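You operate a simulated robot arm through the tools that you are given. There is no shell and no other tool. Be economical: measure what you need, move in short steps, check, and stop when the job is done.

Carry out the task below with a simulated two-armed robot. There is one attempt and no reset: what you move stays moved.

JOB
Test the empty aisle arm: up, turn, back, down, then brake it.
Fine: by its buttons; right up, a quarter turn and back, right down; dial to 15 kg; black lever to Brake.

Only the result counts: the job must be done as asked and must still hold three seconds after the hand-in. Knocking over, shifting, dropping, spilling or breaking anything else fails it.

ROBOT AND FRAMES
Two 7-joint arms with two-finger parallel grippers on one trunk, on a base that drives. Base frame: it is fixed to the floor where the robot stands at the start and does not move with it; the origin is under the middle of the robot, x ahead of it, y to its left, z up. Lengths are in mm, angles in degrees, forces in N, time in s.
The left shoulder is at the start at [50, 158, 1158], the right one opposite. With the tool pointing down near the work surface each hand reaches from about 220 to 660 mm from the robot's upright axis, wherever it stands, measured 20 degrees to its own side. Places, roughly: aisle arm black button [700, 0, 1200]; aisle arm black lever [700, 500, 900]; aisle arm blue button [700, 0, 1100]; aisle arm boom [800, -800, 2200]; aisle arm clamp lever [1300, -1700, 1600]; aisle arm dial [800, 500, 1000]; aisle arm grey button [700, 0, 1000]; aisle arm head [900, 400, 2700]; aisle arm main switch [800, 500, 1200]; aisle arm near jaw [1300, -1600, 1100]; aisle arm white button [700, 0, 1300]; aisle arm white lever [1300, -1600, 1900]; aisle arm yellow lever [800, 600, 800]. Payload 3.91 kg a hand.
The TCP of each hand is the grasp point between the finger pads, 30 mm short of the fingertips. In the tool frame z runs along the fingers and y along their closing line. The gripper opens to 110 mm. The fingers are 20 mm wide and 10 mm thick; the gripper's body (48 by 112 mm) begins 55 mm behind the TCP.
Orientation is told as [roll, pitch, yaw] about the base's x, y, z axes, in that order, counted from this pose: with the fingers straight down and closing along the base's y, the tool's x points along the base's -x, its y along +y and its z along -z.

CONTROLS
- The arms move only by the tool nudge_tool. It takes "left_commands", "right_commands" or both (then of equal length, played together; a hand with none holds still); each is a list of rows, each a list of 6 numbers: the shift along the base's x, y, z in mm, then the turn, a rotation vector about the base's x, y, z in degrees. In form: [[tx, ty, tz, rx, ry, rz], ...]. A call has 1 to 12 rows; each row is the pose to reach, as a shift and turn from the pose commanded when the call began. "left_hand" and "right_hand" are, for a hand that has rows, the closure, from 0 (fully open) to 1 (shut), set as the call begins (left out, the last holds). Rows are played at 5 a second. More than 50 mm and 8.6 degrees between two rows, or a gripper value outside its range, and nothing of the call is played. Where a pose cannot be reached the arm comes as near as it can. A force on the tool above 40 N (or 10 N above the force at the start of the call, whichever is more), or a blocked arm, ends the call early, and 0.2 s more pass. Each finger travels about 153 mm/s and halts on what it meets, pressing with about 39 N; the grip force reading is that of the motor and also rises with nothing between the fingers. The clock runs only during rows and for 0.2 s after the last one: add rows that repeat a pose to give the fingers time. It gives the time, the measured TCP pose, the force on the tool (base axes), the opening and the grip force at its end, in the units of the frame above (readings bear some noise), with the torque about the TCP (base axes, N m) and any sound that the robot's microphone picked up.
- Cameras (640 x 400 px; columns grow to the right, rows downward): "scene" is now at [126.4, 33.1, 1311.6]; the picture's right is [0.34, -0.94, 0.00], its down [-0.47, -0.17, -0.86] and it looks along [0.81, 0.29, -0.50] (base axes); focal length 282 px, centre (320, 200). "left" rides on the left gripper at [72, -17, -103] in its tool frame; the picture's right is [0.23, 0.97, 0.00], its down [-0.76, 0.18, -0.62] and it looks along [-0.61, 0.14, 0.78] (tool axes); focal length 222 px, centre (320, 200). "right" rides on the right gripper at [72, 17, -103] in its tool frame; the picture's right is [-0.23, 0.97, 0.00], its down [-0.76, -0.18, -0.62] and it looks along [-0.61, -0.14, 0.78] (tool axes); focal length 222 px, centre (320, 200). There is no depth. A picture from a camera that has moved, and an enlarged one, comes with that camera's place and axes in the base frame and with its lens. The place of the scene camera against the robot may be out by one fixed shift of up to 12 mm in any direction.
- grab_frame(camera): a new picture of that camera. It takes no simulated time.
- raise_lower(by): slides the trunk up (or, below 0, down) by that many mm; the arms and the scene camera ride with it, the base frame stays. It gives what a move gives, with no picture.
- roll_base(legs): drives the robot by 1 to 6 legs, each [ahead, turn to the left] in mm and degrees, along the robot's own axes; the way and the turn of a leg run together, so that a leg with both is an arc; at most 1500 mm and 180 degrees a leg. The arms and the cameras ride along, it lands a little off, and it stops where it bumps. It gives what a move gives.
- head_to(pan, tilt): turns the head with the scene camera to pan (to the left, within 80 degrees either way) and tilt (down, from -29 to 69), counted from straight ahead of the robot. It gives what a move gives.
- enlarge(camera, box): a new picture of the part [left, top, right, bottom] of that camera's present view, enlarged. It takes no simulated time.
- job_done(): hands the job in; it is judged then, once.

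Go step by step. Nothing tells you exact positions but the pictures and the camera data: compare them with the known pose of the tool, close in by small moves and look again before you grip or let go. The budget is 120 turns and 100 pictures, counting those below and the enlarged ones. Unless the task says otherwise, let go and move clear before handing in, and close with one line.

The tools are called after "Call:" as a command line: name --argument value ..., lists and objects as JSON in quotes. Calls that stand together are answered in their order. nudge_tool: Moves the arms, as the interface text tells. Its arguments: {"type":"object","properties":{"left_commands":{"type":"array"},"left_hand":{"type":"number"},"right_commands":{"type":"array"},"right_hand":{"type":"number"}},"required":[]} The other tools are called the same way: raise_lower (by) slides the trunk up or down; roll_base (legs) drives the base; head_to (pan, tilt) turns the head that bears the scene camera; grab_frame (camera) takes a picture; enlarge (camera, box) takes an enlarged picture of a part of a camera's view; job_done () hands the job in.

At the start:

```text
clock: 0.0
left_eef_pos: [399.3, 376.6, 1000.0]
left_ee_rot: [0.1, 0.0, -0.1]
left_contact_force: [-0.5, 0.0, 0.3]
left_torque: [-0.01, -0.03, 0.0]
left_finger_gap: 110.3
left_grasp_force: 0.1
right_eef_pos: [396.2, -74.2, 1000.5]
right_ee_rot: [-0.1, -0.1, 0.0]
right_contact_force: [0.0, 0.2, 0.1]
right_torque: [-0.04, 0.03, 0.0]
right_finger_gap: 109.8
right_grasp_force: 0.0
trunk travel left (down, up): [-400.0, 82.0]
robot x, y, heading: [-0.1, -1.7, 0.1]
head pan, tilt: [19.8, 30.2]
```

scene: 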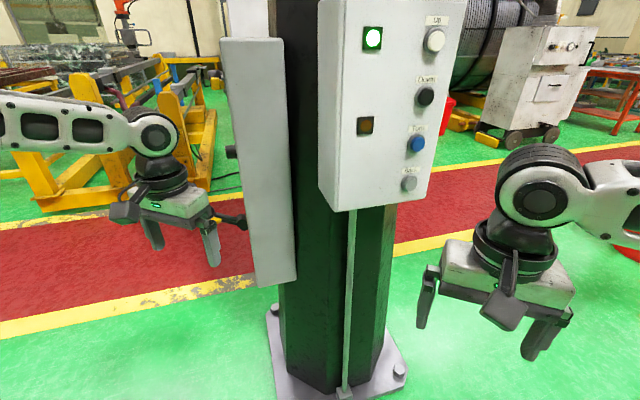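
right: 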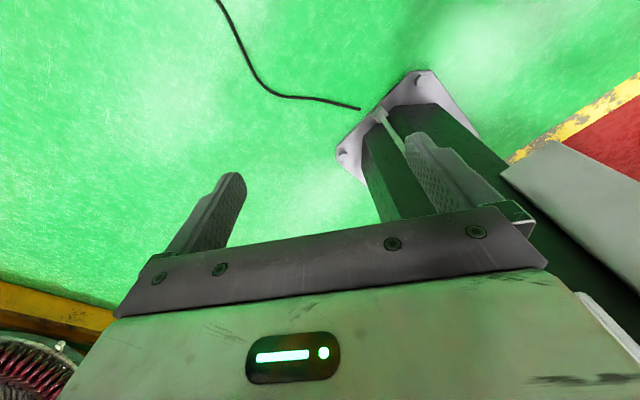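
left: 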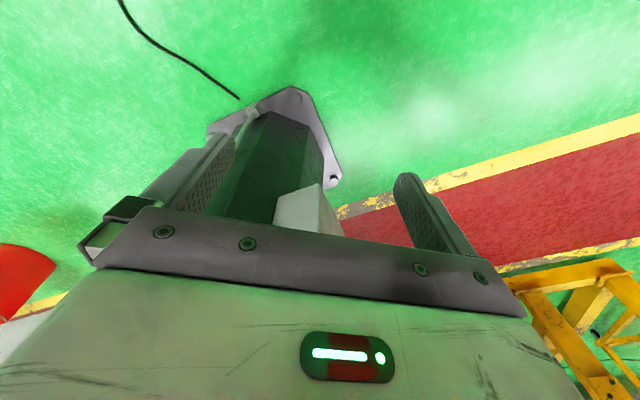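

I see a column with a button box (Up, Down, Turn, Back, with a green lamp and an amber lamp) and a second cabinet on its left whose controls face away. I'll look closer at the panel and the surroundings.

Call:
enlarge --camera "scene" --box '[310, 0, 470, 210]'

Call:
enlarge --camera "scene" --box '[190, 100, 310, 290]'

Call:
head_to --pan -30 --tilt -20

Call:
grab_frame --camera "scene"

```text
1.90 times, centred on (390, 105) of scene
camera zoom: at [126.4, 33.1, 1311.6], right [0.34, -0.94, 0.0], down [-0.47, -0.17, -0.86], along [0.81, 0.29, -0.5], focal length 537 px, centre (187, 381)
```

zoom: 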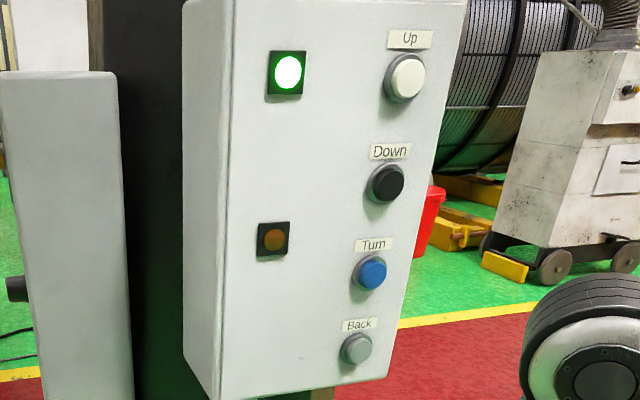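

```text
2.11 times, centred on (250, 195) of scene
camera zoom: at [126.4, 33.1, 1311.6], right [0.34, -0.94, 0.0], down [-0.47, -0.17, -0.86], along [0.81, 0.29, -0.5], focal length 593 px, centre (467, 210)
```

zoom: 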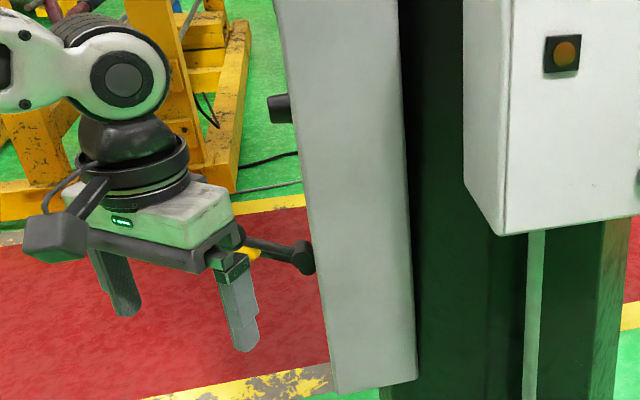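

```text
clock: 1.2
left_eef_pos: [399.6, 376.1, 999.0]
left_ee_rot: [0.1, -0.1, 0.0]
left_contact_force: [0.6, -0.3, 0.6]
left_torque: [-0.03, -0.01, -0.01]
left_finger_gap: 110.0
left_grasp_force: 0.1
right_eef_pos: [396.0, -73.6, 1000.0]
right_ee_rot: [-0.1, 0.0, -0.1]
right_contact_force: [-0.4, -0.1, 0.2]
right_torque: [-0.04, -0.03, 0.0]
right_finger_gap: 109.9
right_grasp_force: 0.0
trunk travel left (down, up): [-400.0, 82.0]
robot x, y, heading: [0.7, 0.2, 0.2]
head pan, tilt: [-30.0, -20.0]
```

```text
94 pictures are left
camera scene: at [107.3, -35.5, 1389.4], right [-0.5, -0.87, 0.0], down [0.3, -0.17, -0.94], along [0.81, -0.47, 0.34], focal length 282 px, centre (320, 200)
```

scene: 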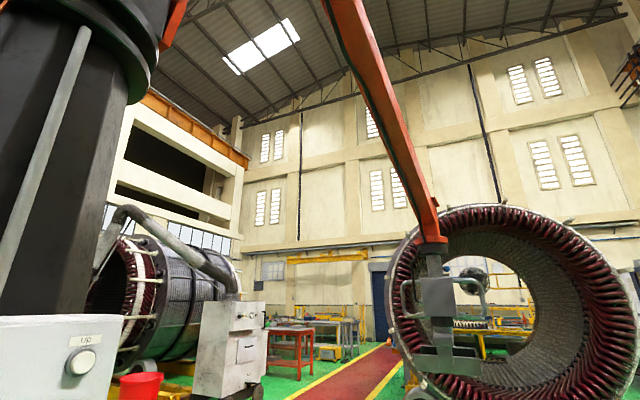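

The boom with its jaw hangs to the right-front, near a stator ring. I'll enlarge the gripper end and then look at the side cabinet.

Call:
enlarge --camera "scene" --box '[340, 180, 540, 400]'

Call:
head_to --pan 0 --tilt -29

Call:
grab_frame --camera "scene"

Call:
head_to --pan 60 --tilt 10

Call:
grab_frame --camera "scene"

Call:
head_to --pan -75 --tilt 10

Call:
grab_frame --camera "scene"

```text
1.82 times, centred on (440, 290) of scene
camera zoom: at [107.3, -35.5, 1389.4], right [-0.5, -0.87, 0.0], down [0.3, -0.17, -0.94], along [0.81, -0.47, 0.34], focal length 512 px, centre (102, 36)
```

zoom: 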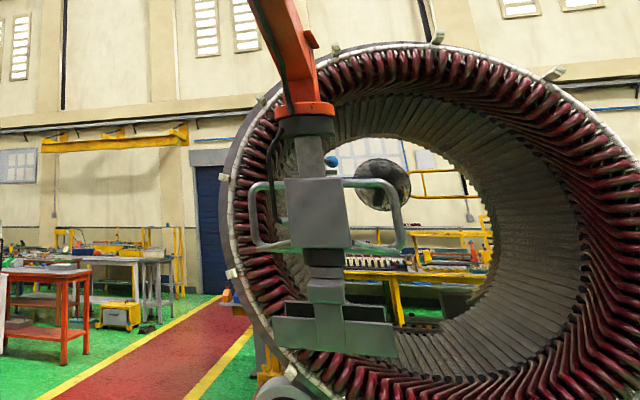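

```text
clock: 2.1
left_eef_pos: [399.8, 376.6, 998.5]
left_ee_rot: [0.0, 0.0, -0.1]
left_contact_force: [0.7, -1.2, -0.4]
left_torque: [-0.06, 0.01, 0.0]
left_finger_gap: 109.7
left_grasp_force: 0.1
right_eef_pos: [396.7, -74.3, 1000.5]
right_ee_rot: [0.0, -0.1, 0.1]
right_contact_force: [-0.1, 0.5, -0.7]
right_torque: [-0.01, 0.02, 0.01]
right_finger_gap: 110.1
right_grasp_force: 0.1
trunk travel left (down, up): [-400.0, 82.0]
robot x, y, heading: [-1.4, 0.4, -0.0]
head pan, tilt: [0.0, -28.6]
```

```text
92 pictures are left
camera scene: at [108.4, 2.5, 1400.3], right [0.0, -1.0, 0.0], down [0.48, 0.0, -0.88], along [0.88, 0.0, 0.48], focal length 282 px, centre (320, 200)
```

scene: 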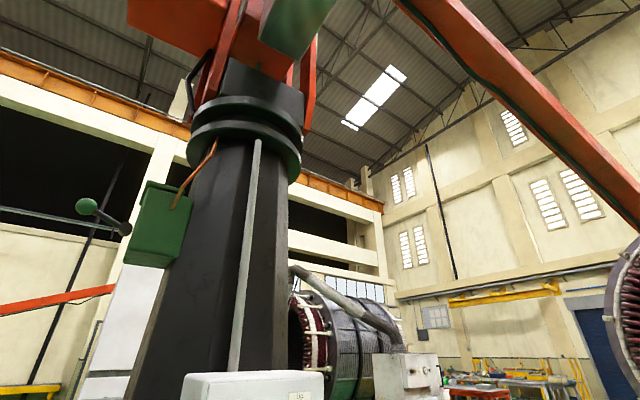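

```text
clock: 3.4
left_eef_pos: [399.4, 376.0, 1000.6]
left_ee_rot: [0.0, 0.0, 0.1]
left_contact_force: [0.0, -1.0, -0.2]
left_torque: [0.01, 0.02, -0.05]
left_finger_gap: 110.2
left_grasp_force: 0.0
right_eef_pos: [395.8, -74.5, 999.9]
right_ee_rot: [0.0, 0.0, -0.1]
right_contact_force: [0.1, 0.4, 0.3]
right_torque: [-0.01, -0.01, 0.03]
right_finger_gap: 109.9
right_grasp_force: 0.0
trunk travel left (down, up): [-400.0, 82.0]
robot x, y, heading: [-2.0, 0.5, 0.1]
head pan, tilt: [60.0, 10.0]
```

```text
91 pictures are left
camera scene: at [87.9, 83.0, 1344.2], right [0.87, -0.5, 0.0], down [-0.09, -0.15, -0.98], along [0.49, 0.85, -0.17], focal length 282 px, centre (320, 200)
```

scene: 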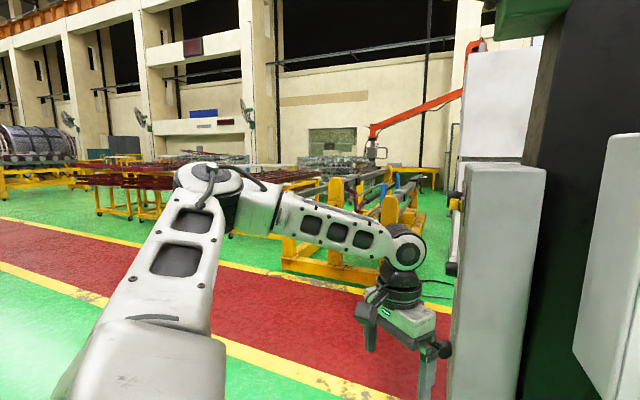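

```text
clock: 5.6
left_eef_pos: [400.1, 375.4, 999.4]
left_ee_rot: [-0.1, 0.1, 0.0]
left_contact_force: [0.5, -0.6, 0.1]
left_torque: [0.0, -0.01, -0.01]
left_finger_gap: 110.0
left_grasp_force: 0.1
right_eef_pos: [396.1, -73.7, 1000.0]
right_ee_rot: [-0.1, 0.0, -0.1]
right_contact_force: [-0.4, 0.4, 0.2]
right_torque: [0.0, 0.02, 0.01]
right_finger_gap: 110.2
right_grasp_force: 0.1
trunk travel left (down, up): [-400.0, 82.0]
robot x, y, heading: [2.2, -1.4, 0.2]
head pan, tilt: [-75.0, 10.0]
```

```text
90 pictures are left
camera scene: at [65.5, -87.3, 1344.2], right [-0.97, -0.26, 0.0], down [-0.04, 0.17, -0.98], along [0.26, -0.95, -0.17], focal length 282 px, centre (320, 200)
```

scene: 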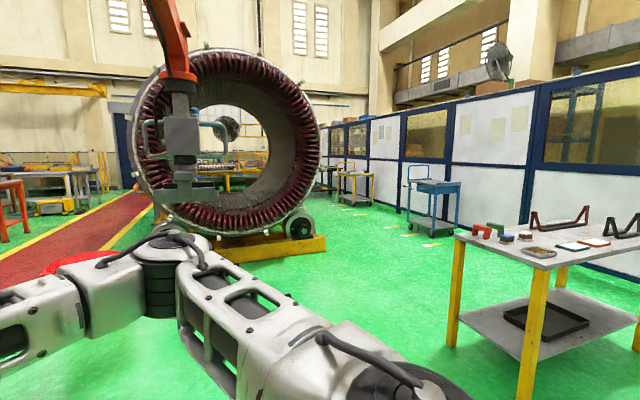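

The panel looks yawed toward my right, and the cabinet with the dial and levers seems to face left, away from me. I'll look straight at the panel to measure it.

Call:
head_to --pan 5 --tilt 15

Call:
grab_frame --camera "scene"

Call:
enlarge --camera "scene" --box '[200, 100, 440, 320]'

```text
clock: 7.1
left_eef_pos: [399.6, 377.3, 999.2]
left_ee_rot: [0.1, 0.0, 0.0]
left_contact_force: [0.4, -0.4, 0.5]
left_torque: [0.0, 0.01, -0.03]
left_finger_gap: 109.9
left_grasp_force: 0.3
right_eef_pos: [396.2, -74.6, 1000.2]
right_ee_rot: [0.0, 0.1, 0.0]
right_contact_force: [-0.2, 0.2, -0.1]
right_torque: [0.01, 0.01, 0.03]
right_finger_gap: 110.2
right_grasp_force: 0.0
trunk travel left (down, up): [-400.0, 82.0]
robot x, y, heading: [0.9, 2.0, 0.1]
head pan, tilt: [5.0, 15.0]
```

```text
89 pictures are left
camera scene: at [134.5, 10.6, 1336.1], right [0.09, -1.0, 0.0], down [-0.26, -0.02, -0.97], along [0.96, 0.08, -0.26], focal length 282 px, centre (320, 200)
```

scene: 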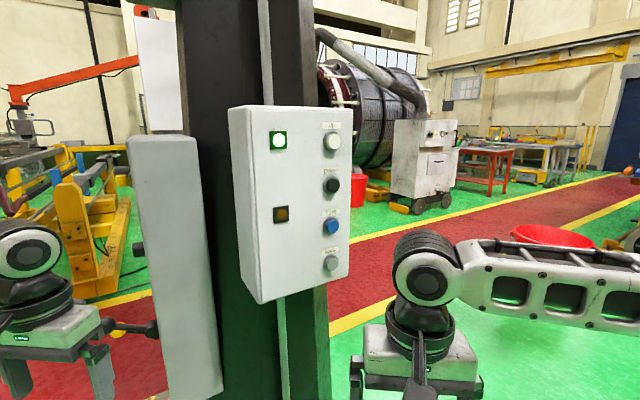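

```text
1.82 times, centred on (320, 210) of scene
camera zoom: at [134.5, 10.6, 1336.1], right [0.09, -1.0, 0.0], down [-0.26, -0.02, -0.97], along [0.96, 0.08, -0.26], focal length 512 px, centre (320, 182)
```

zoom: 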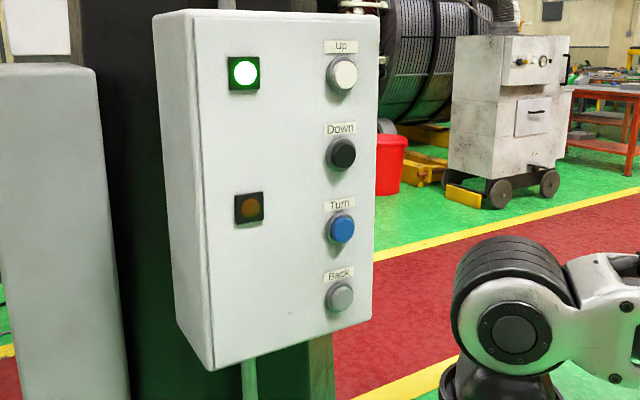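

The panel sits about 570 mm ahead of the camera, yawed about 36° to face my right. I'll close the right hand and turn it to point horizontally at the panel near the white button.

Call:
nudge_tool --right_commands '[[12, 0, 24, 2.35, -7.233, 2.35], [24, 0, 48, 4.7, -14.467, 4.7], [36, 0, 72, 7.05, -21.7, 7.05], [48, 0, 97, 9.4, -28.93, 9.4], [60, 0, 121, 11.75, -36.17, 11.75], [72, 0, 145, 14.1, -43.4, 14.1], [84, 0, 169, 16.45, -50.63, 16.45], [96, 0, 193, 18.8, -57.87, 18.8], [108, 0, 217, 21.15, -65.1, 21.15], [120, 0, 241, 23.5, -72.33, 23.5], [132, 0, 265, 25.85, -79.57, 25.85], [144, 0, 290, 28.2, -86.8, 28.2]]' --right_hand 1

Call:
grab_frame --camera "scene"

Call:
grab_frame --camera "right"

```text
clock: 9.7
left_eef_pos: [399.8, 375.2, 999.2]
left_ee_rot: [0.0, 0.0, 0.1]
left_contact_force: [0.0, 0.2, 0.7]
left_torque: [0.0, -0.01, -0.02]
left_finger_gap: 110.0
left_grasp_force: 0.1
right_eef_pos: [540.9, -74.2, 1291.0]
right_ee_rot: [-143.7, -89.8, 179.7]
right_contact_force: [-0.3, 0.5, 0.0]
right_torque: [0.01, -0.02, 0.0]
right_finger_gap: 0.0
right_grasp_force: 37.3
trunk travel left (down, up): [-400.0, 82.0]
robot x, y, heading: [-0.3, 1.8, 0.1]
head pan, tilt: [5.0, 15.0]
```

```text
87 pictures are left
camera scene: at [134.6, 10.7, 1336.0], right [0.09, -1.0, 0.0], down [-0.26, -0.02, -0.97], along [0.96, 0.08, -0.26], focal length 282 px, centre (320, 200)
```

scene: 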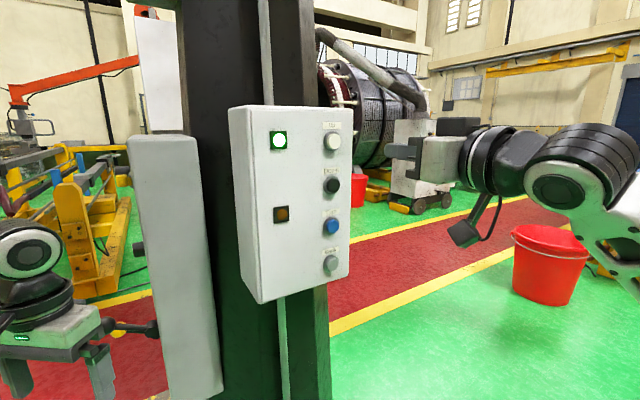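

```text
86 pictures are left
camera right: at [449.0, -122.5, 1218.4], right [-0.57, 0.79, 0.23], down [-0.4, -0.51, 0.76], along [0.71, 0.35, 0.61], focal length 222 px, centre (320, 200)
```

right: 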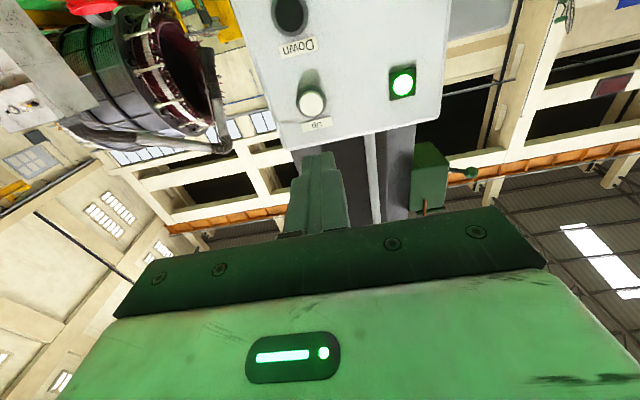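

From both cameras I put the white button at about (715, 38, 1297), with about 90 mm between buttons. I'll bring the fingertips to about 40 mm in front of it and check.

Call:
nudge_tool --right_commands '[[39, 24, 2, 0, 0, 0], [78, 47, 4, 0, 0, 0], [117, 71, 6, 0, 0, 0]]'

Call:
enlarge --camera "scene" --box '[220, 80, 460, 230]'

Call:
grab_frame --camera "right"

```text
clock: 10.5
left_eef_pos: [400.2, 377.0, 999.9]
left_ee_rot: [-0.1, 0.0, 0.1]
left_contact_force: [1.2, 0.9, 0.7]
left_torque: [-0.02, 0.0, -0.04]
left_finger_gap: 109.8
left_grasp_force: 0.1
right_eef_pos: [657.2, -2.4, 1296.0]
right_ee_rot: [-97.8, -89.8, 133.9]
right_contact_force: [-0.5, 0.7, -0.3]
right_torque: [0.0, 0.0, -0.01]
right_finger_gap: 0.0
right_grasp_force: 37.4
trunk travel left (down, up): [-400.0, 82.0]
robot x, y, heading: [-3.1, -2.2, -0.2]
head pan, tilt: [5.0, 15.0]
```

```text
2.67 times, centred on (340, 155) of scene
camera zoom: at [134.7, 11.4, 1336.0], right [0.09, -1.0, 0.0], down [-0.26, -0.02, -0.97], along [0.96, 0.08, -0.26], focal length 751 px, centre (267, 320)
```

zoom: 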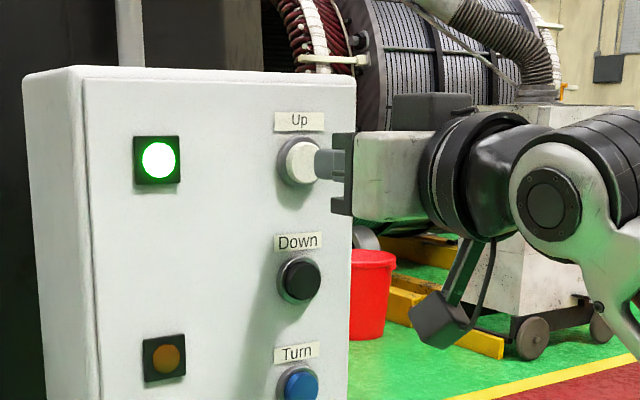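

```text
84 pictures are left
camera right: at [565.5, -50.2, 1224.2], right [-0.57, 0.79, 0.23], down [-0.4, -0.51, 0.76], along [0.71, 0.35, 0.61], focal length 222 px, centre (320, 200)
```

right: 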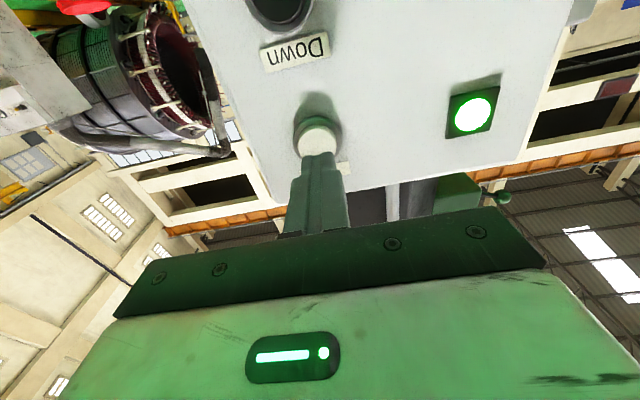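

Fingertips are lined up with the white button, about 38 mm short of it. I'll push in gently until it makes contact.

Call:
nudge_tool --right_commands '[[20, 15, 0, 0, 0, 0], [27, 19.5, 0, 0, 0, 0], [30, 21.5, 0, 0, 0, 0], [32, 23, 0, 0, 0, 0], [34, 24.5, 0, 0, 0, 0]]'

Call:
enlarge --camera "scene" --box '[220, 80, 460, 230]'

```text
clock: 11.4
left_eef_pos: [397.3, 372.8, 1002.3]
left_ee_rot: [0.1, -0.3, 0.0]
left_contact_force: [-1.0, -0.1, 0.0]
left_torque: [-0.01, -0.01, 0.04]
left_finger_gap: 109.8
left_grasp_force: 0.1
right_eef_pos: [680.7, 14.3, 1295.7]
right_ee_rot: [-6.1, -89.9, 42.2]
right_contact_force: [-24.9, -11.7, -4.7]
right_torque: [-0.06, 0.07, 0.14]
right_finger_gap: 0.0
right_grasp_force: 37.5
trunk travel left (down, up): [-400.0, 82.0]
robot x, y, heading: [0.5, -2.4, -0.2]
head pan, tilt: [5.0, 15.0]
heard: click
stopped in row 4 (right hand): the force on the tool passed its limit at 44 N (the readings are from after the stop); the commanded pose is now the measured one
```

```text
2.67 times, centred on (340, 155) of scene
camera zoom: at [129.8, 7.9, 1336.6], right [0.09, -1.0, 0.0], down [-0.25, -0.02, -0.97], along [0.96, 0.08, -0.26], focal length 751 px, centre (267, 320)
```

zoom: 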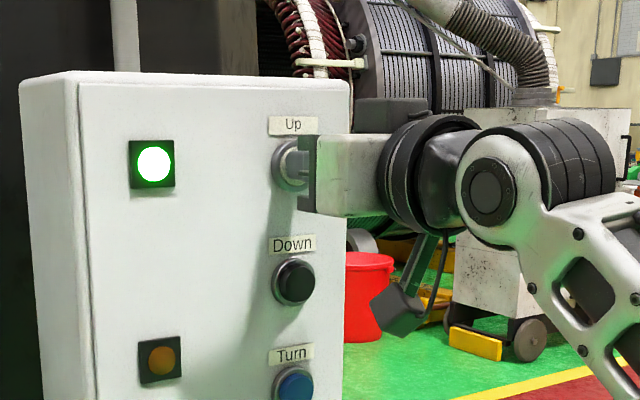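

The button clicked, and I'm still pressing with about 27 N. I'll look at the boom while holding.

Call:
nudge_tool --right_commands '[[0, 0, 0, 0, 0, 0], [0, 0, 0, 0, 0, 0], [0, 0, 0, 0, 0, 0], [0, 0, 0, 0, 0, 0], [0, 0, 0, 0, 0, 0]]'

Call:
head_to --pan -30 --tilt -20

Call:
grab_frame --camera "scene"

```text
clock: 12.6
left_eef_pos: [397.2, 373.9, 1001.9]
left_ee_rot: [0.2, -0.3, -0.1]
left_contact_force: [-0.2, -0.3, -0.4]
left_torque: [-0.01, 0.0, 0.0]
left_finger_gap: 110.0
left_grasp_force: 0.2
right_eef_pos: [681.5, 15.6, 1295.1]
right_ee_rot: [-8.2, -89.9, 44.4]
right_contact_force: [-32.8, -16.5, -8.5]
right_torque: [-0.09, 0.08, 0.21]
right_finger_gap: 0.0
right_grasp_force: 37.9
trunk travel left (down, up): [-400.0, 82.0]
robot x, y, heading: [2.1, -1.6, 0.1]
head pan, tilt: [5.0, 15.0]
```

```text
clock: 13.6
left_eef_pos: [396.0, 372.5, 1004.5]
left_ee_rot: [0.2, -0.3, -0.1]
left_contact_force: [1.1, 0.2, -0.5]
left_torque: [0.02, 0.0, -0.01]
left_finger_gap: 109.9
left_grasp_force: 0.1
right_eef_pos: [682.1, 14.6, 1297.0]
right_ee_rot: [-8.5, -89.9, 44.6]
right_contact_force: [-32.9, -16.7, -9.7]
right_torque: [-0.14, 0.13, 0.1]
right_finger_gap: 0.0
right_grasp_force: 37.6
trunk travel left (down, up): [-400.0, 82.0]
robot x, y, heading: [-3.9, -0.1, -0.2]
head pan, tilt: [-30.0, -20.0]
```

```text
82 pictures are left
camera scene: at [101.7, -38.8, 1389.8], right [-0.5, -0.87, 0.0], down [0.3, -0.17, -0.94], along [0.81, -0.47, 0.34], focal length 282 px, centre (320, 200)
```

scene: 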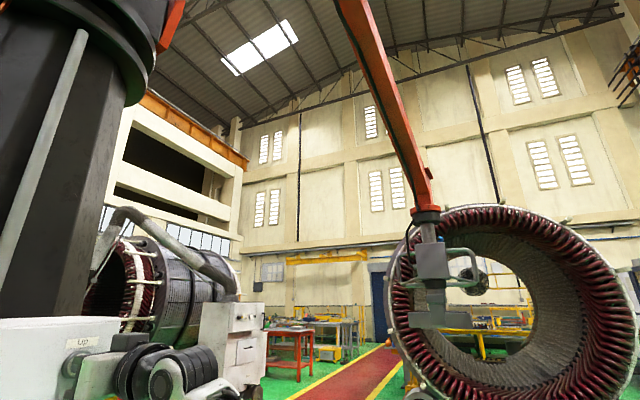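

The arm is rising while the button is held. I'll keep holding.

Call:
nudge_tool --right_commands '[[0, 0, 0, 0, 0, 0], [0, 0, 0, 0, 0, 0], [0, 0, 0, 0, 0, 0], [0, 0, 0, 0, 0, 0], [0, 0, 0, 0, 0, 0], [0, 0, 0, 0, 0, 0], [0, 0, 0, 0, 0, 0], [0, 0, 0, 0, 0, 0], [0, 0, 0, 0, 0, 0], [0, 0, 0, 0, 0, 0], [0, 0, 0, 0, 0, 0], [0, 0, 0, 0, 0, 0]]'

Call:
grab_frame --camera "scene"

Call:
nudge_tool --right_commands '[[0, 0, 0, 0, 0, 0], [0, 0, 0, 0, 0, 0], [0, 0, 0, 0, 0, 0], [0, 0, 0, 0, 0, 0], [0, 0, 0, 0, 0, 0], [0, 0, 0, 0, 0, 0], [0, 0, 0, 0, 0, 0], [0, 0, 0, 0, 0, 0], [0, 0, 0, 0, 0, 0], [0, 0, 0, 0, 0, 0], [0, 0, 0, 0, 0, 0], [0, 0, 0, 0, 0, 0]]'

Call:
grab_frame --camera "scene"

```text
clock: 16.2
left_eef_pos: [396.9, 374.1, 1002.9]
left_ee_rot: [0.2, -0.4, -0.1]
left_contact_force: [0.3, -0.2, -0.4]
left_torque: [0.0, 0.04, 0.01]
left_finger_gap: 110.2
left_grasp_force: 0.1
right_eef_pos: [680.8, 14.7, 1296.3]
right_ee_rot: [-11.0, -90.0, 46.9]
right_contact_force: [-32.4, -16.5, -8.4]
right_torque: [-0.09, 0.16, 0.08]
right_finger_gap: 0.1
right_grasp_force: 37.6
trunk travel left (down, up): [-400.0, 82.0]
robot x, y, heading: [2.2, -2.0, -0.0]
head pan, tilt: [-30.0, -20.0]
```

```text
81 pictures are left
camera scene: at [101.7, -38.8, 1389.8], right [-0.5, -0.87, 0.0], down [0.3, -0.17, -0.94], along [0.81, -0.47, 0.34], focal length 282 px, centre (320, 200)
```

scene: 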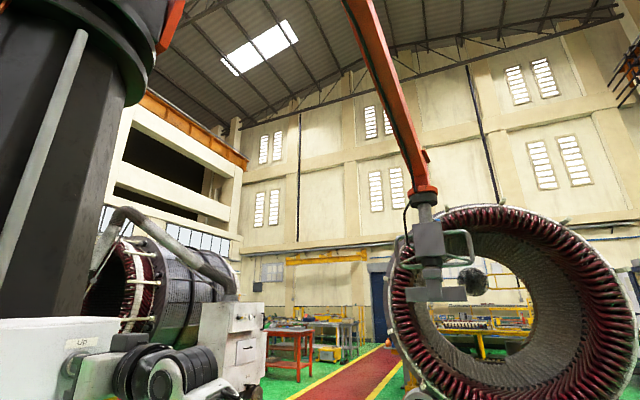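

```text
clock: 18.8
left_eef_pos: [396.3, 374.0, 1001.8]
left_ee_rot: [0.3, -0.3, 0.0]
left_contact_force: [-0.2, -0.6, 0.1]
left_torque: [0.01, -0.01, -0.03]
left_finger_gap: 110.0
left_grasp_force: 0.2
right_eef_pos: [681.9, 14.3, 1296.4]
right_ee_rot: [-15.3, -90.0, 51.3]
right_contact_force: [-31.2, -16.8, -4.4]
right_torque: [-0.06, 0.13, 0.1]
right_finger_gap: 0.0
right_grasp_force: 38.1
trunk travel left (down, up): [-400.0, 82.0]
robot x, y, heading: [-1.6, -1.8, -0.1]
head pan, tilt: [-30.0, -20.0]
```

```text
80 pictures are left
camera scene: at [101.7, -38.9, 1389.8], right [-0.5, -0.87, 0.0], down [0.3, -0.17, -0.94], along [0.81, -0.47, 0.34], focal length 282 px, centre (320, 200)
```

scene: 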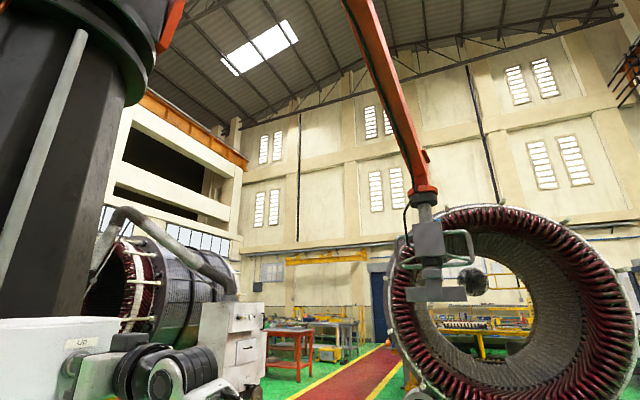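

No motion between the last two frames, so it's at the top. I'll back off, move down to the blue Turn button (about z 1115) and check alignment.

Call:
nudge_tool --right_commands '[[-24, -17, 0, 0, 0, 0], [-24, -17, -45, 0, 0, 0], [-24, -17, -90, 0, 0, 0], [-24, -17, -135, 0, 0, 0], [-24, -17, -181, 0, 0, 0], [-24, -17, -181, 0, 0, 0]]'

Call:
grab_frame --camera "right"

Call:
head_to --pan 0 --tilt -5

Call:
grab_frame --camera "scene"

```text
clock: 20.2
left_eef_pos: [400.0, 376.0, 999.2]
left_ee_rot: [0.0, 0.0, 0.0]
left_contact_force: [-0.8, -0.8, 0.6]
left_torque: [0.02, 0.02, 0.02]
left_finger_gap: 109.8
left_grasp_force: 0.0
right_eef_pos: [662.1, 0.7, 1112.5]
right_ee_rot: [-0.8, -89.8, 36.9]
right_contact_force: [0.2, 0.0, 0.2]
right_torque: [-0.01, -0.02, -0.03]
right_finger_gap: 0.1
right_grasp_force: 38.0
trunk travel left (down, up): [-400.0, 82.0]
robot x, y, heading: [-0.3, -2.7, 0.0]
head pan, tilt: [-30.0, -20.0]
```

```text
79 pictures are left
camera right: at [570.2, -47.8, 1041.0], right [-0.57, 0.79, 0.23], down [-0.4, -0.51, 0.77], along [0.72, 0.35, 0.6], focal length 222 px, centre (320, 200)
```

right: 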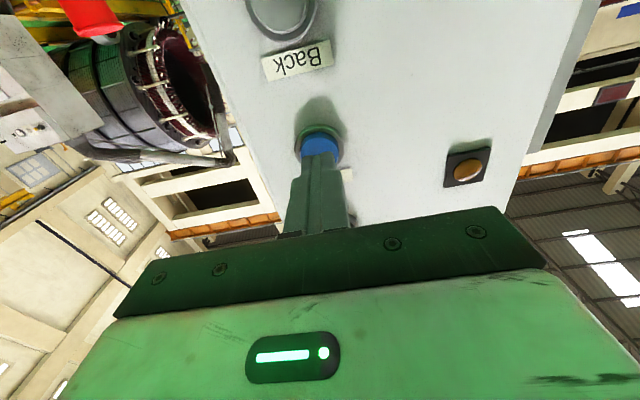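

```text
clock: 21.1
left_eef_pos: [400.1, 376.2, 1000.0]
left_ee_rot: [0.0, 0.0, -0.1]
left_contact_force: [-0.3, 1.0, -0.7]
left_torque: [0.0, 0.03, -0.01]
left_finger_gap: 110.1
left_grasp_force: 0.2
right_eef_pos: [663.2, 1.2, 1112.4]
right_ee_rot: [2.1, -89.7, 34.1]
right_contact_force: [-0.3, 0.0, 0.5]
right_torque: [-0.02, -0.02, 0.0]
right_finger_gap: 0.0
right_grasp_force: 38.2
trunk travel left (down, up): [-400.0, 82.0]
robot x, y, heading: [-3.0, 1.0, 0.2]
head pan, tilt: [0.0, -5.0]
```

```text
78 pictures are left
camera scene: at [128.3, 2.0, 1368.0], right [0.0, -1.0, 0.0], down [0.09, 0.0, -1.0], along [1.0, 0.0, 0.09], focal length 282 px, centre (320, 200)
```

scene: 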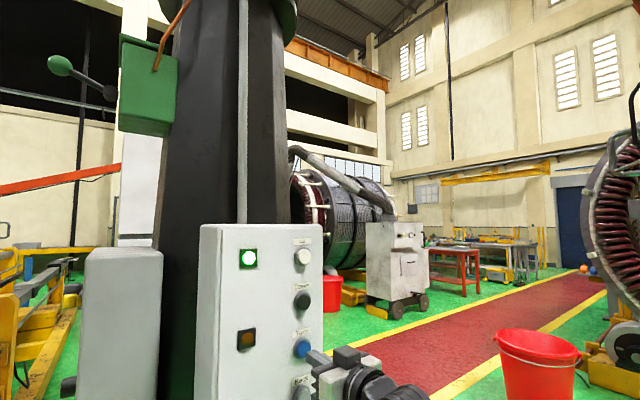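

Blue button is aligned the same way. I'll press it briefly to see which way the arm turns.

Call:
nudge_tool --right_commands '[[14, 10, 0, 0, 0, 0], [20, 14.5, 0, 0, 0, 0], [23, 16.5, 0, 0, 0, 0], [25, 18, 0, 0, 0, 0], [25, 18, 0, 0, 0, 0], [25, 18, 0, 0, 0, 0]]'

Call:
head_to --pan -30 --tilt -20

Call:
grab_frame --camera "scene"

```text
clock: 22.1
left_eef_pos: [397.1, 371.3, 1001.8]
left_ee_rot: [0.1, -0.3, -0.2]
left_contact_force: [0.0, -1.1, -0.3]
left_torque: [0.03, 0.01, 0.02]
left_finger_gap: 110.0
left_grasp_force: 0.1
right_eef_pos: [682.2, 15.5, 1113.4]
right_ee_rot: [3.2, -89.7, 32.8]
right_contact_force: [-23.9, -11.6, 0.3]
right_torque: [0.07, -0.09, 0.13]
right_finger_gap: 0.0
right_grasp_force: 37.6
trunk travel left (down, up): [-400.0, 82.0]
robot x, y, heading: [-3.4, -2.1, -0.1]
head pan, tilt: [0.0, -5.0]
heard: click
stopped in row 4 (right hand): the force on the tool passed its limit at 45 N (the readings are from after the stop); the commanded pose is now the measured one
```

```text
clock: 23.1
left_eef_pos: [397.4, 373.7, 1001.8]
left_ee_rot: [0.2, -0.3, -0.1]
left_contact_force: [-0.4, 0.8, 0.4]
left_torque: [-0.02, 0.03, 0.01]
left_finger_gap: 109.7
left_grasp_force: 0.1
right_eef_pos: [682.5, 16.1, 1112.0]
right_ee_rot: [1.7, -89.7, 34.5]
right_contact_force: [-33.3, -16.9, -0.7]
right_torque: [0.06, -0.11, 0.14]
right_finger_gap: 0.1
right_grasp_force: 37.1
trunk travel left (down, up): [-400.0, 82.0]
robot x, y, heading: [-2.5, -2.7, -0.3]
head pan, tilt: [-30.0, -20.0]
```

```text
77 pictures are left
camera scene: at [101.1, -38.7, 1389.8], right [-0.5, -0.87, 0.0], down [0.3, -0.17, -0.94], along [0.81, -0.47, 0.34], focal length 282 px, centre (320, 200)
```

scene: 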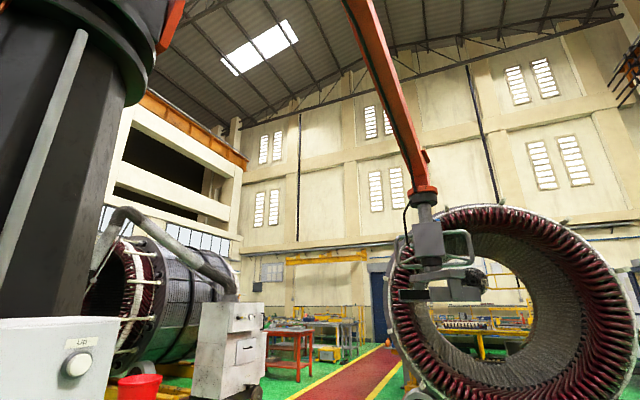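

Turn rotates the jaw head itself, not the boom. I'll keep holding in short bursts and judge the angle.

Call:
enlarge --camera "scene" --box '[360, 170, 520, 320]'

Call:
nudge_tool --right_commands '[[0, 0, 0, 0, 0, 0], [0, 0, 0, 0, 0, 0], [0, 0, 0, 0, 0, 0], [0, 0, 0, 0, 0, 0]]'

Call:
enlarge --camera "scene" --box '[360, 170, 520, 320]'

```text
2.67 times, centred on (440, 245) of scene
camera zoom: at [101.1, -38.7, 1389.8], right [-0.5, -0.87, 0.0], down [0.3, -0.17, -0.94], along [0.81, -0.47, 0.34], focal length 751 px, centre (0, 80)
```

zoom: 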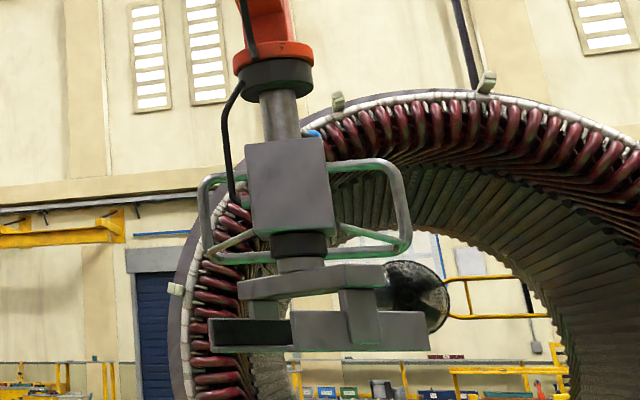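

```text
clock: 24.1
left_eef_pos: [397.9, 372.8, 1002.7]
left_ee_rot: [0.1, -0.3, -0.1]
left_contact_force: [0.2, 0.5, 0.1]
left_torque: [0.02, -0.02, -0.02]
left_finger_gap: 110.0
left_grasp_force: 0.0
right_eef_pos: [682.5, 15.0, 1112.2]
right_ee_rot: [1.1, -89.7, 35.1]
right_contact_force: [-32.3, -16.7, -0.9]
right_torque: [0.03, -0.16, 0.12]
right_finger_gap: 0.1
right_grasp_force: 37.8
trunk travel left (down, up): [-400.0, 82.0]
robot x, y, heading: [-0.5, -3.6, 0.2]
head pan, tilt: [-30.0, -20.0]
```

```text
2.67 times, centred on (440, 245) of scene
camera zoom: at [101.1, -38.8, 1389.8], right [-0.5, -0.86, 0.0], down [0.3, -0.17, -0.94], along [0.81, -0.47, 0.34], focal length 751 px, centre (0, 80)
```

zoom: 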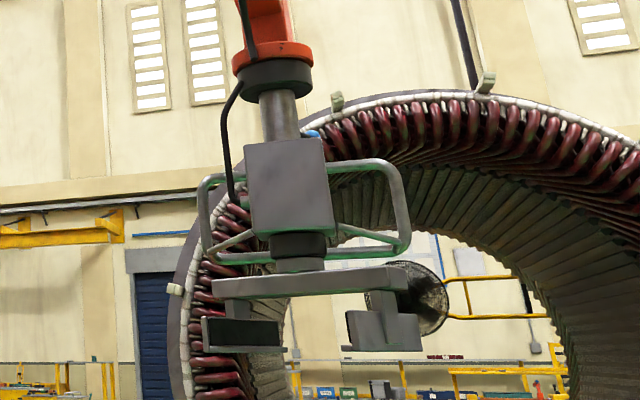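

The jaws are most of the way round. I'll go on in short bursts.

Call:
nudge_tool --right_commands '[[0, 0, 0, 0, 0, 0], [0, 0, 0, 0, 0, 0], [0, 0, 0, 0, 0, 0]]'

Call:
enlarge --camera "scene" --box '[360, 170, 520, 320]'

```text
clock: 24.9
left_eef_pos: [397.5, 372.4, 1002.5]
left_ee_rot: [0.2, -0.3, 0.0]
left_contact_force: [0.3, -0.9, -1.4]
left_torque: [0.03, 0.05, 0.01]
left_finger_gap: 110.2
left_grasp_force: 0.1
right_eef_pos: [681.5, 15.0, 1113.5]
right_ee_rot: [1.1, -89.7, 34.9]
right_contact_force: [-33.9, -17.1, -0.6]
right_torque: [0.03, -0.15, 0.15]
right_finger_gap: 0.1
right_grasp_force: 37.3
trunk travel left (down, up): [-400.0, 82.0]
robot x, y, heading: [-0.7, -0.5, -0.2]
head pan, tilt: [-30.0, -20.0]
```

```text
2.67 times, centred on (440, 245) of scene
camera zoom: at [101.1, -38.9, 1389.8], right [-0.5, -0.86, 0.0], down [0.3, -0.17, -0.94], along [0.81, -0.47, 0.34], focal length 751 px, centre (0, 80)
```

zoom: 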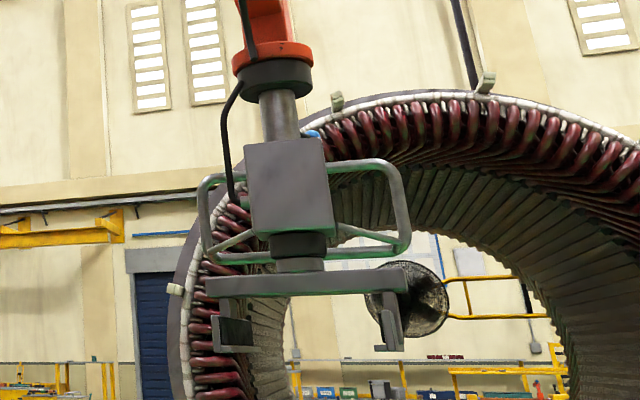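

Call:
nudge_tool --right_commands '[[0, 0, 0, 0, 0, 0]]'

Call:
enlarge --camera "scene" --box '[360, 170, 520, 320]'

```text
clock: 25.3
left_eef_pos: [395.7, 372.8, 1002.6]
left_ee_rot: [0.2, -0.2, -0.1]
left_contact_force: [0.0, 0.1, -0.3]
left_torque: [0.02, -0.01, 0.02]
left_finger_gap: 110.2
left_grasp_force: 0.2
right_eef_pos: [681.1, 14.1, 1112.1]
right_ee_rot: [1.6, -89.7, 34.6]
right_contact_force: [-33.5, -17.0, -1.3]
right_torque: [0.01, -0.22, 0.12]
right_finger_gap: 0.0
right_grasp_force: 37.2
trunk travel left (down, up): [-400.0, 82.0]
robot x, y, heading: [-0.9, 0.8, -0.2]
head pan, tilt: [-30.0, -20.0]
```

```text
2.67 times, centred on (440, 245) of scene
camera zoom: at [101.1, -38.9, 1389.8], right [-0.5, -0.86, 0.0], down [0.3, -0.17, -0.94], along [0.81, -0.47, 0.34], focal length 751 px, centre (0, 80)
```

zoom: 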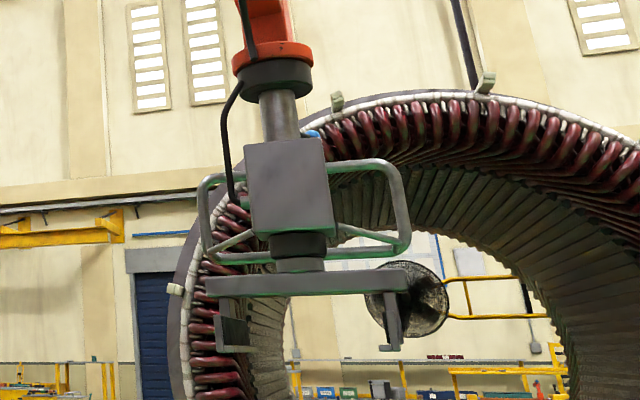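

Call:
nudge_tool --right_commands '[[0, 0, 0, 0, 0, 0]]'

Call:
enlarge --camera "scene" --box '[360, 170, 520, 320]'

```text
clock: 25.7
left_eef_pos: [396.3, 372.5, 1002.6]
left_ee_rot: [0.2, -0.3, -0.1]
left_contact_force: [-0.3, -0.2, 0.3]
left_torque: [0.06, 0.01, -0.03]
left_finger_gap: 109.8
left_grasp_force: 0.0
right_eef_pos: [681.4, 15.8, 1113.3]
right_ee_rot: [1.8, -89.8, 34.3]
right_contact_force: [-32.9, -18.1, -1.2]
right_torque: [0.05, -0.18, 0.12]
right_finger_gap: 0.0
right_grasp_force: 38.1
trunk travel left (down, up): [-400.0, 82.0]
robot x, y, heading: [-5.4, -2.0, -0.0]
head pan, tilt: [-30.0, -20.0]
```

```text
2.67 times, centred on (440, 245) of scene
camera zoom: at [101.1, -38.9, 1389.8], right [-0.5, -0.86, 0.0], down [0.3, -0.17, -0.94], along [0.81, -0.47, 0.34], focal length 751 px, centre (0, 80)
```

zoom: 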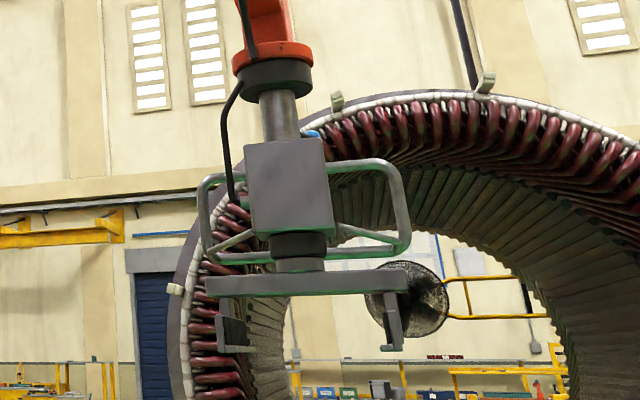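

The head stopped by itself with the bar square to the housing: a quarter turn. I'll release and go down to the grey Back button.

Call:
nudge_tool --right_commands '[[-22, -16, 0, 0, 0, 0], [-22, -16, -45, 0, 0, 0], [-22, -16, -90, 0, 0, 0], [-22, -16, -90, 0, 0, 0]]'

Call:
grab_frame --camera "right"

Call:
enlarge --camera "scene" --box '[360, 170, 520, 320]'

```text
clock: 26.7
left_eef_pos: [399.9, 374.5, 1000.3]
left_ee_rot: [0.0, 0.0, -0.1]
left_contact_force: [0.3, 1.1, 0.5]
left_torque: [-0.02, 0.01, -0.03]
left_finger_gap: 110.2
left_grasp_force: 0.0
right_eef_pos: [663.5, -0.4, 1020.8]
right_ee_rot: [5.3, -89.4, 30.8]
right_contact_force: [0.2, 0.5, 0.5]
right_torque: [-0.02, -0.03, 0.02]
right_finger_gap: 0.1
right_grasp_force: 37.5
trunk travel left (down, up): [-400.0, 82.0]
robot x, y, heading: [-4.5, 1.3, -0.2]
head pan, tilt: [-30.0, -20.0]
```

```text
71 pictures are left
camera right: at [571.5, -48.6, 948.9], right [-0.57, 0.79, 0.23], down [-0.39, -0.51, 0.77], along [0.72, 0.35, 0.6], focal length 222 px, centre (320, 200)
```

right: 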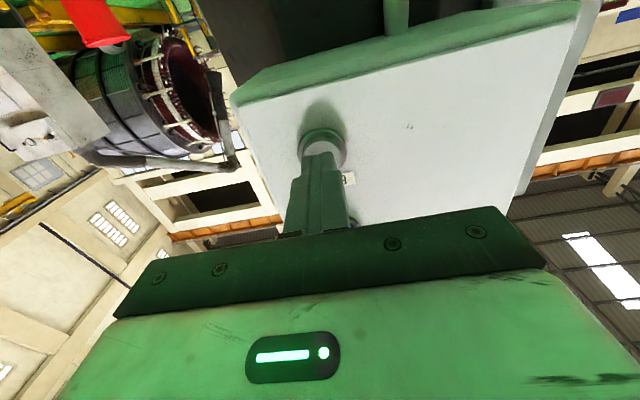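

```text
2.67 times, centred on (440, 245) of scene
camera zoom: at [106.0, -36.2, 1389.5], right [-0.5, -0.86, 0.0], down [0.3, -0.17, -0.94], along [0.81, -0.47, 0.34], focal length 751 px, centre (0, 80)
```

zoom: 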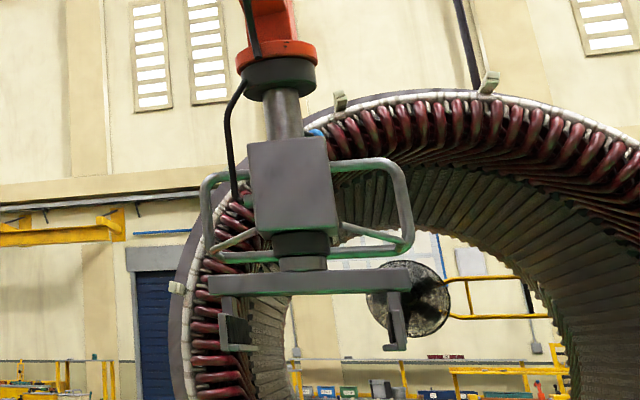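

Aligned on the grey button. I'll press and hold for the return.

Call:
nudge_tool --right_commands '[[14, 10, 0, 0, 0, 0], [19, 14, 0, 0, 0, 0], [22, 16, 0, 0, 0, 0], [24, 17.5, 0, 0, 0, 0], [24, 17.5, 0, 0, 0, 0]]'

Call:
nudge_tool --right_commands '[[0, 0, 0, 0, 0, 0], [0, 0, 0, 0, 0, 0], [0, 0, 0, 0, 0, 0], [0, 0, 0, 0, 0, 0], [0, 0, 0, 0, 0, 0], [0, 0, 0, 0, 0, 0], [0, 0, 0, 0, 0, 0], [0, 0, 0, 0, 0, 0], [0, 0, 0, 0, 0, 0], [0, 0, 0, 0, 0, 0], [0, 0, 0, 0, 0, 0]]'

Call:
enlarge --camera "scene" --box '[360, 170, 520, 320]'

```text
clock: 27.6
left_eef_pos: [396.5, 372.4, 1002.0]
left_ee_rot: [0.1, -0.2, -0.3]
left_contact_force: [-0.2, -0.2, 0.7]
left_torque: [0.0, -0.01, 0.0]
left_finger_gap: 110.1
left_grasp_force: 0.1
right_eef_pos: [682.2, 15.4, 1019.8]
right_ee_rot: [1.9, -89.3, 34.1]
right_contact_force: [-24.5, -11.0, 2.9]
right_torque: [0.12, -0.19, 0.17]
right_finger_gap: 0.0
right_grasp_force: 38.0
trunk travel left (down, up): [-400.0, 82.0]
robot x, y, heading: [-4.7, -2.1, -0.1]
head pan, tilt: [-30.0, -20.0]
heard: click
stopped in row 4 (right hand): the force on the tool passed its limit at 50 N (the readings are from after the stop); the commanded pose is now the measured one
```

```text
clock: 30.0
left_eef_pos: [397.7, 371.3, 1002.3]
left_ee_rot: [0.0, -0.3, -0.2]
left_contact_force: [-0.6, -0.1, 0.7]
left_torque: [0.0, -0.02, 0.02]
left_finger_gap: 109.7
left_grasp_force: 0.1
right_eef_pos: [683.1, 14.4, 1020.0]
right_ee_rot: [-0.5, -89.4, 36.6]
right_contact_force: [-33.3, -18.9, 2.7]
right_torque: [0.18, -0.24, 0.15]
right_finger_gap: 0.1
right_grasp_force: 37.9
trunk travel left (down, up): [-400.0, 82.0]
robot x, y, heading: [0.0, 0.8, -0.1]
head pan, tilt: [-30.0, -20.0]
```

```text
2.67 times, centred on (440, 245) of scene
camera zoom: at [100.6, -39.2, 1389.8], right [-0.5, -0.86, 0.0], down [0.3, -0.17, -0.94], along [0.81, -0.47, 0.34], focal length 751 px, centre (0, 80)
```

zoom: 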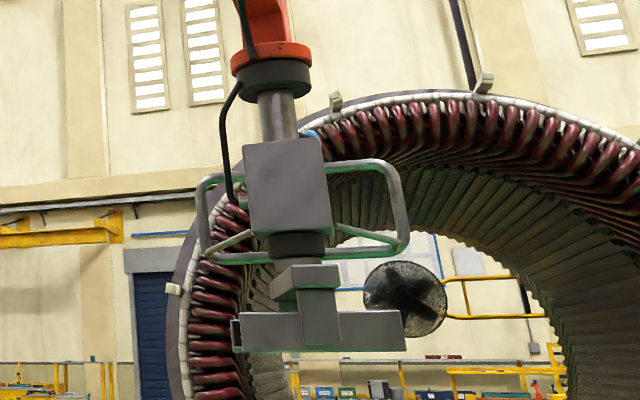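

Nearly back. I'll hold on until it stops.

Call:
nudge_tool --right_commands '[[0, 0, 0, 0, 0, 0], [0, 0, 0, 0, 0, 0], [0, 0, 0, 0, 0, 0], [0, 0, 0, 0, 0, 0], [0, 0, 0, 0, 0, 0], [0, 0, 0, 0, 0, 0], [0, 0, 0, 0, 0, 0]]'

Call:
enlarge --camera "scene" --box '[360, 170, 520, 320]'

Call:
nudge_tool --right_commands '[[0, 0, 0, 0, 0, 0], [0, 0, 0, 0, 0, 0], [0, 0, 0, 0, 0, 0]]'

Call:
enlarge --camera "scene" --box '[360, 170, 520, 320]'

```text
clock: 31.6
left_eef_pos: [396.5, 371.5, 1002.5]
left_ee_rot: [0.2, -0.3, -0.2]
left_contact_force: [0.5, -0.2, 0.0]
left_torque: [-0.01, -0.01, 0.0]
left_finger_gap: 110.4
left_grasp_force: 0.0
right_eef_pos: [683.8, 14.5, 1019.4]
right_ee_rot: [-0.3, -89.4, 36.2]
right_contact_force: [-33.8, -18.4, 2.6]
right_torque: [0.08, -0.31, 0.11]
right_finger_gap: 0.1
right_grasp_force: 38.0
trunk travel left (down, up): [-400.0, 82.0]
robot x, y, heading: [0.7, -1.5, 0.0]
head pan, tilt: [-30.0, -20.0]
```

```text
2.67 times, centred on (440, 245) of scene
camera zoom: at [100.6, -39.3, 1389.8], right [-0.5, -0.86, 0.0], down [0.3, -0.17, -0.94], along [0.81, -0.47, 0.34], focal length 751 px, centre (0, 80)
```

zoom: 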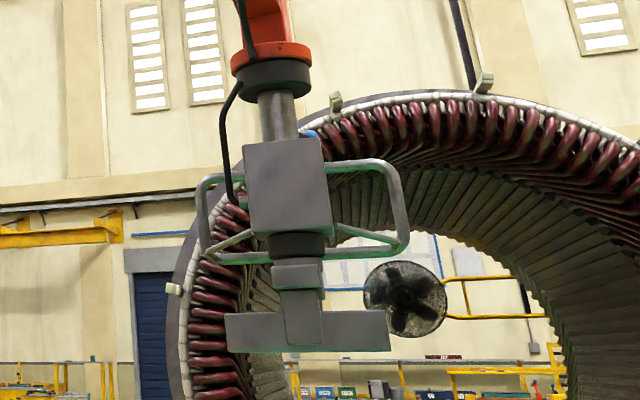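

```text
clock: 32.4
left_eef_pos: [396.4, 371.3, 1003.0]
left_ee_rot: [0.1, -0.2, -0.2]
left_contact_force: [0.0, -0.2, -1.0]
left_torque: [-0.03, 0.0, -0.02]
left_finger_gap: 109.9
left_grasp_force: 0.1
right_eef_pos: [682.1, 13.7, 1020.4]
right_ee_rot: [0.2, -89.4, 35.9]
right_contact_force: [-34.1, -18.9, 3.1]
right_torque: [0.08, -0.3, 0.07]
right_finger_gap: 0.0
right_grasp_force: 37.3
trunk travel left (down, up): [-400.0, 82.0]
robot x, y, heading: [-0.4, -3.0, -0.2]
head pan, tilt: [-30.0, -20.0]
```

```text
2.67 times, centred on (440, 245) of scene
camera zoom: at [100.6, -39.3, 1389.8], right [-0.5, -0.86, 0.0], down [0.3, -0.17, -0.94], along [0.81, -0.47, 0.34], focal length 751 px, centre (0, 80)
```

zoom: 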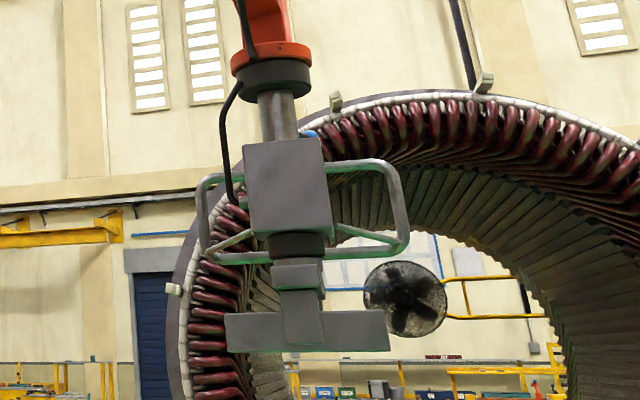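

The head is back and stopped. Next I retract and go up to the black Down button at about z 1204.

Call:
nudge_tool --right_commands '[[-22, -16, 0, 0, 0, 0], [-22, -16, 46, 0, 0, 0], [-22, -16, 92, 0, 0, 0], [-22, -16, 138, 0, 0, 0], [-22, -16, 184, 0, 0, 0], [-22, -16, 184, 0, 0, 0]]'

Call:
grab_frame --camera "right"

```text
clock: 33.8
left_eef_pos: [399.8, 373.7, 1000.8]
left_ee_rot: [-0.1, -0.1, -0.2]
left_contact_force: [-0.3, 1.1, 0.6]
left_torque: [-0.01, -0.01, -0.02]
left_finger_gap: 110.0
left_grasp_force: 0.1
right_eef_pos: [664.6, 1.6, 1202.0]
right_ee_rot: [5.5, -89.1, 30.4]
right_contact_force: [-0.8, 0.4, -0.3]
right_torque: [-0.01, 0.0, -0.02]
right_finger_gap: 0.0
right_grasp_force: 37.8
trunk travel left (down, up): [-400.0, 82.0]
robot x, y, heading: [-3.6, -2.2, -0.3]
head pan, tilt: [-30.0, -20.0]
```

```text
66 pictures are left
camera right: at [571.5, -47.7, 1131.5], right [-0.57, 0.79, 0.23], down [-0.39, -0.5, 0.77], along [0.72, 0.35, 0.59], focal length 222 px, centre (320, 200)
```

right: 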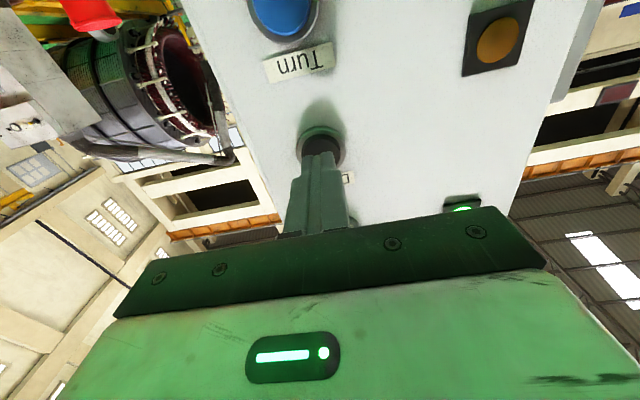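

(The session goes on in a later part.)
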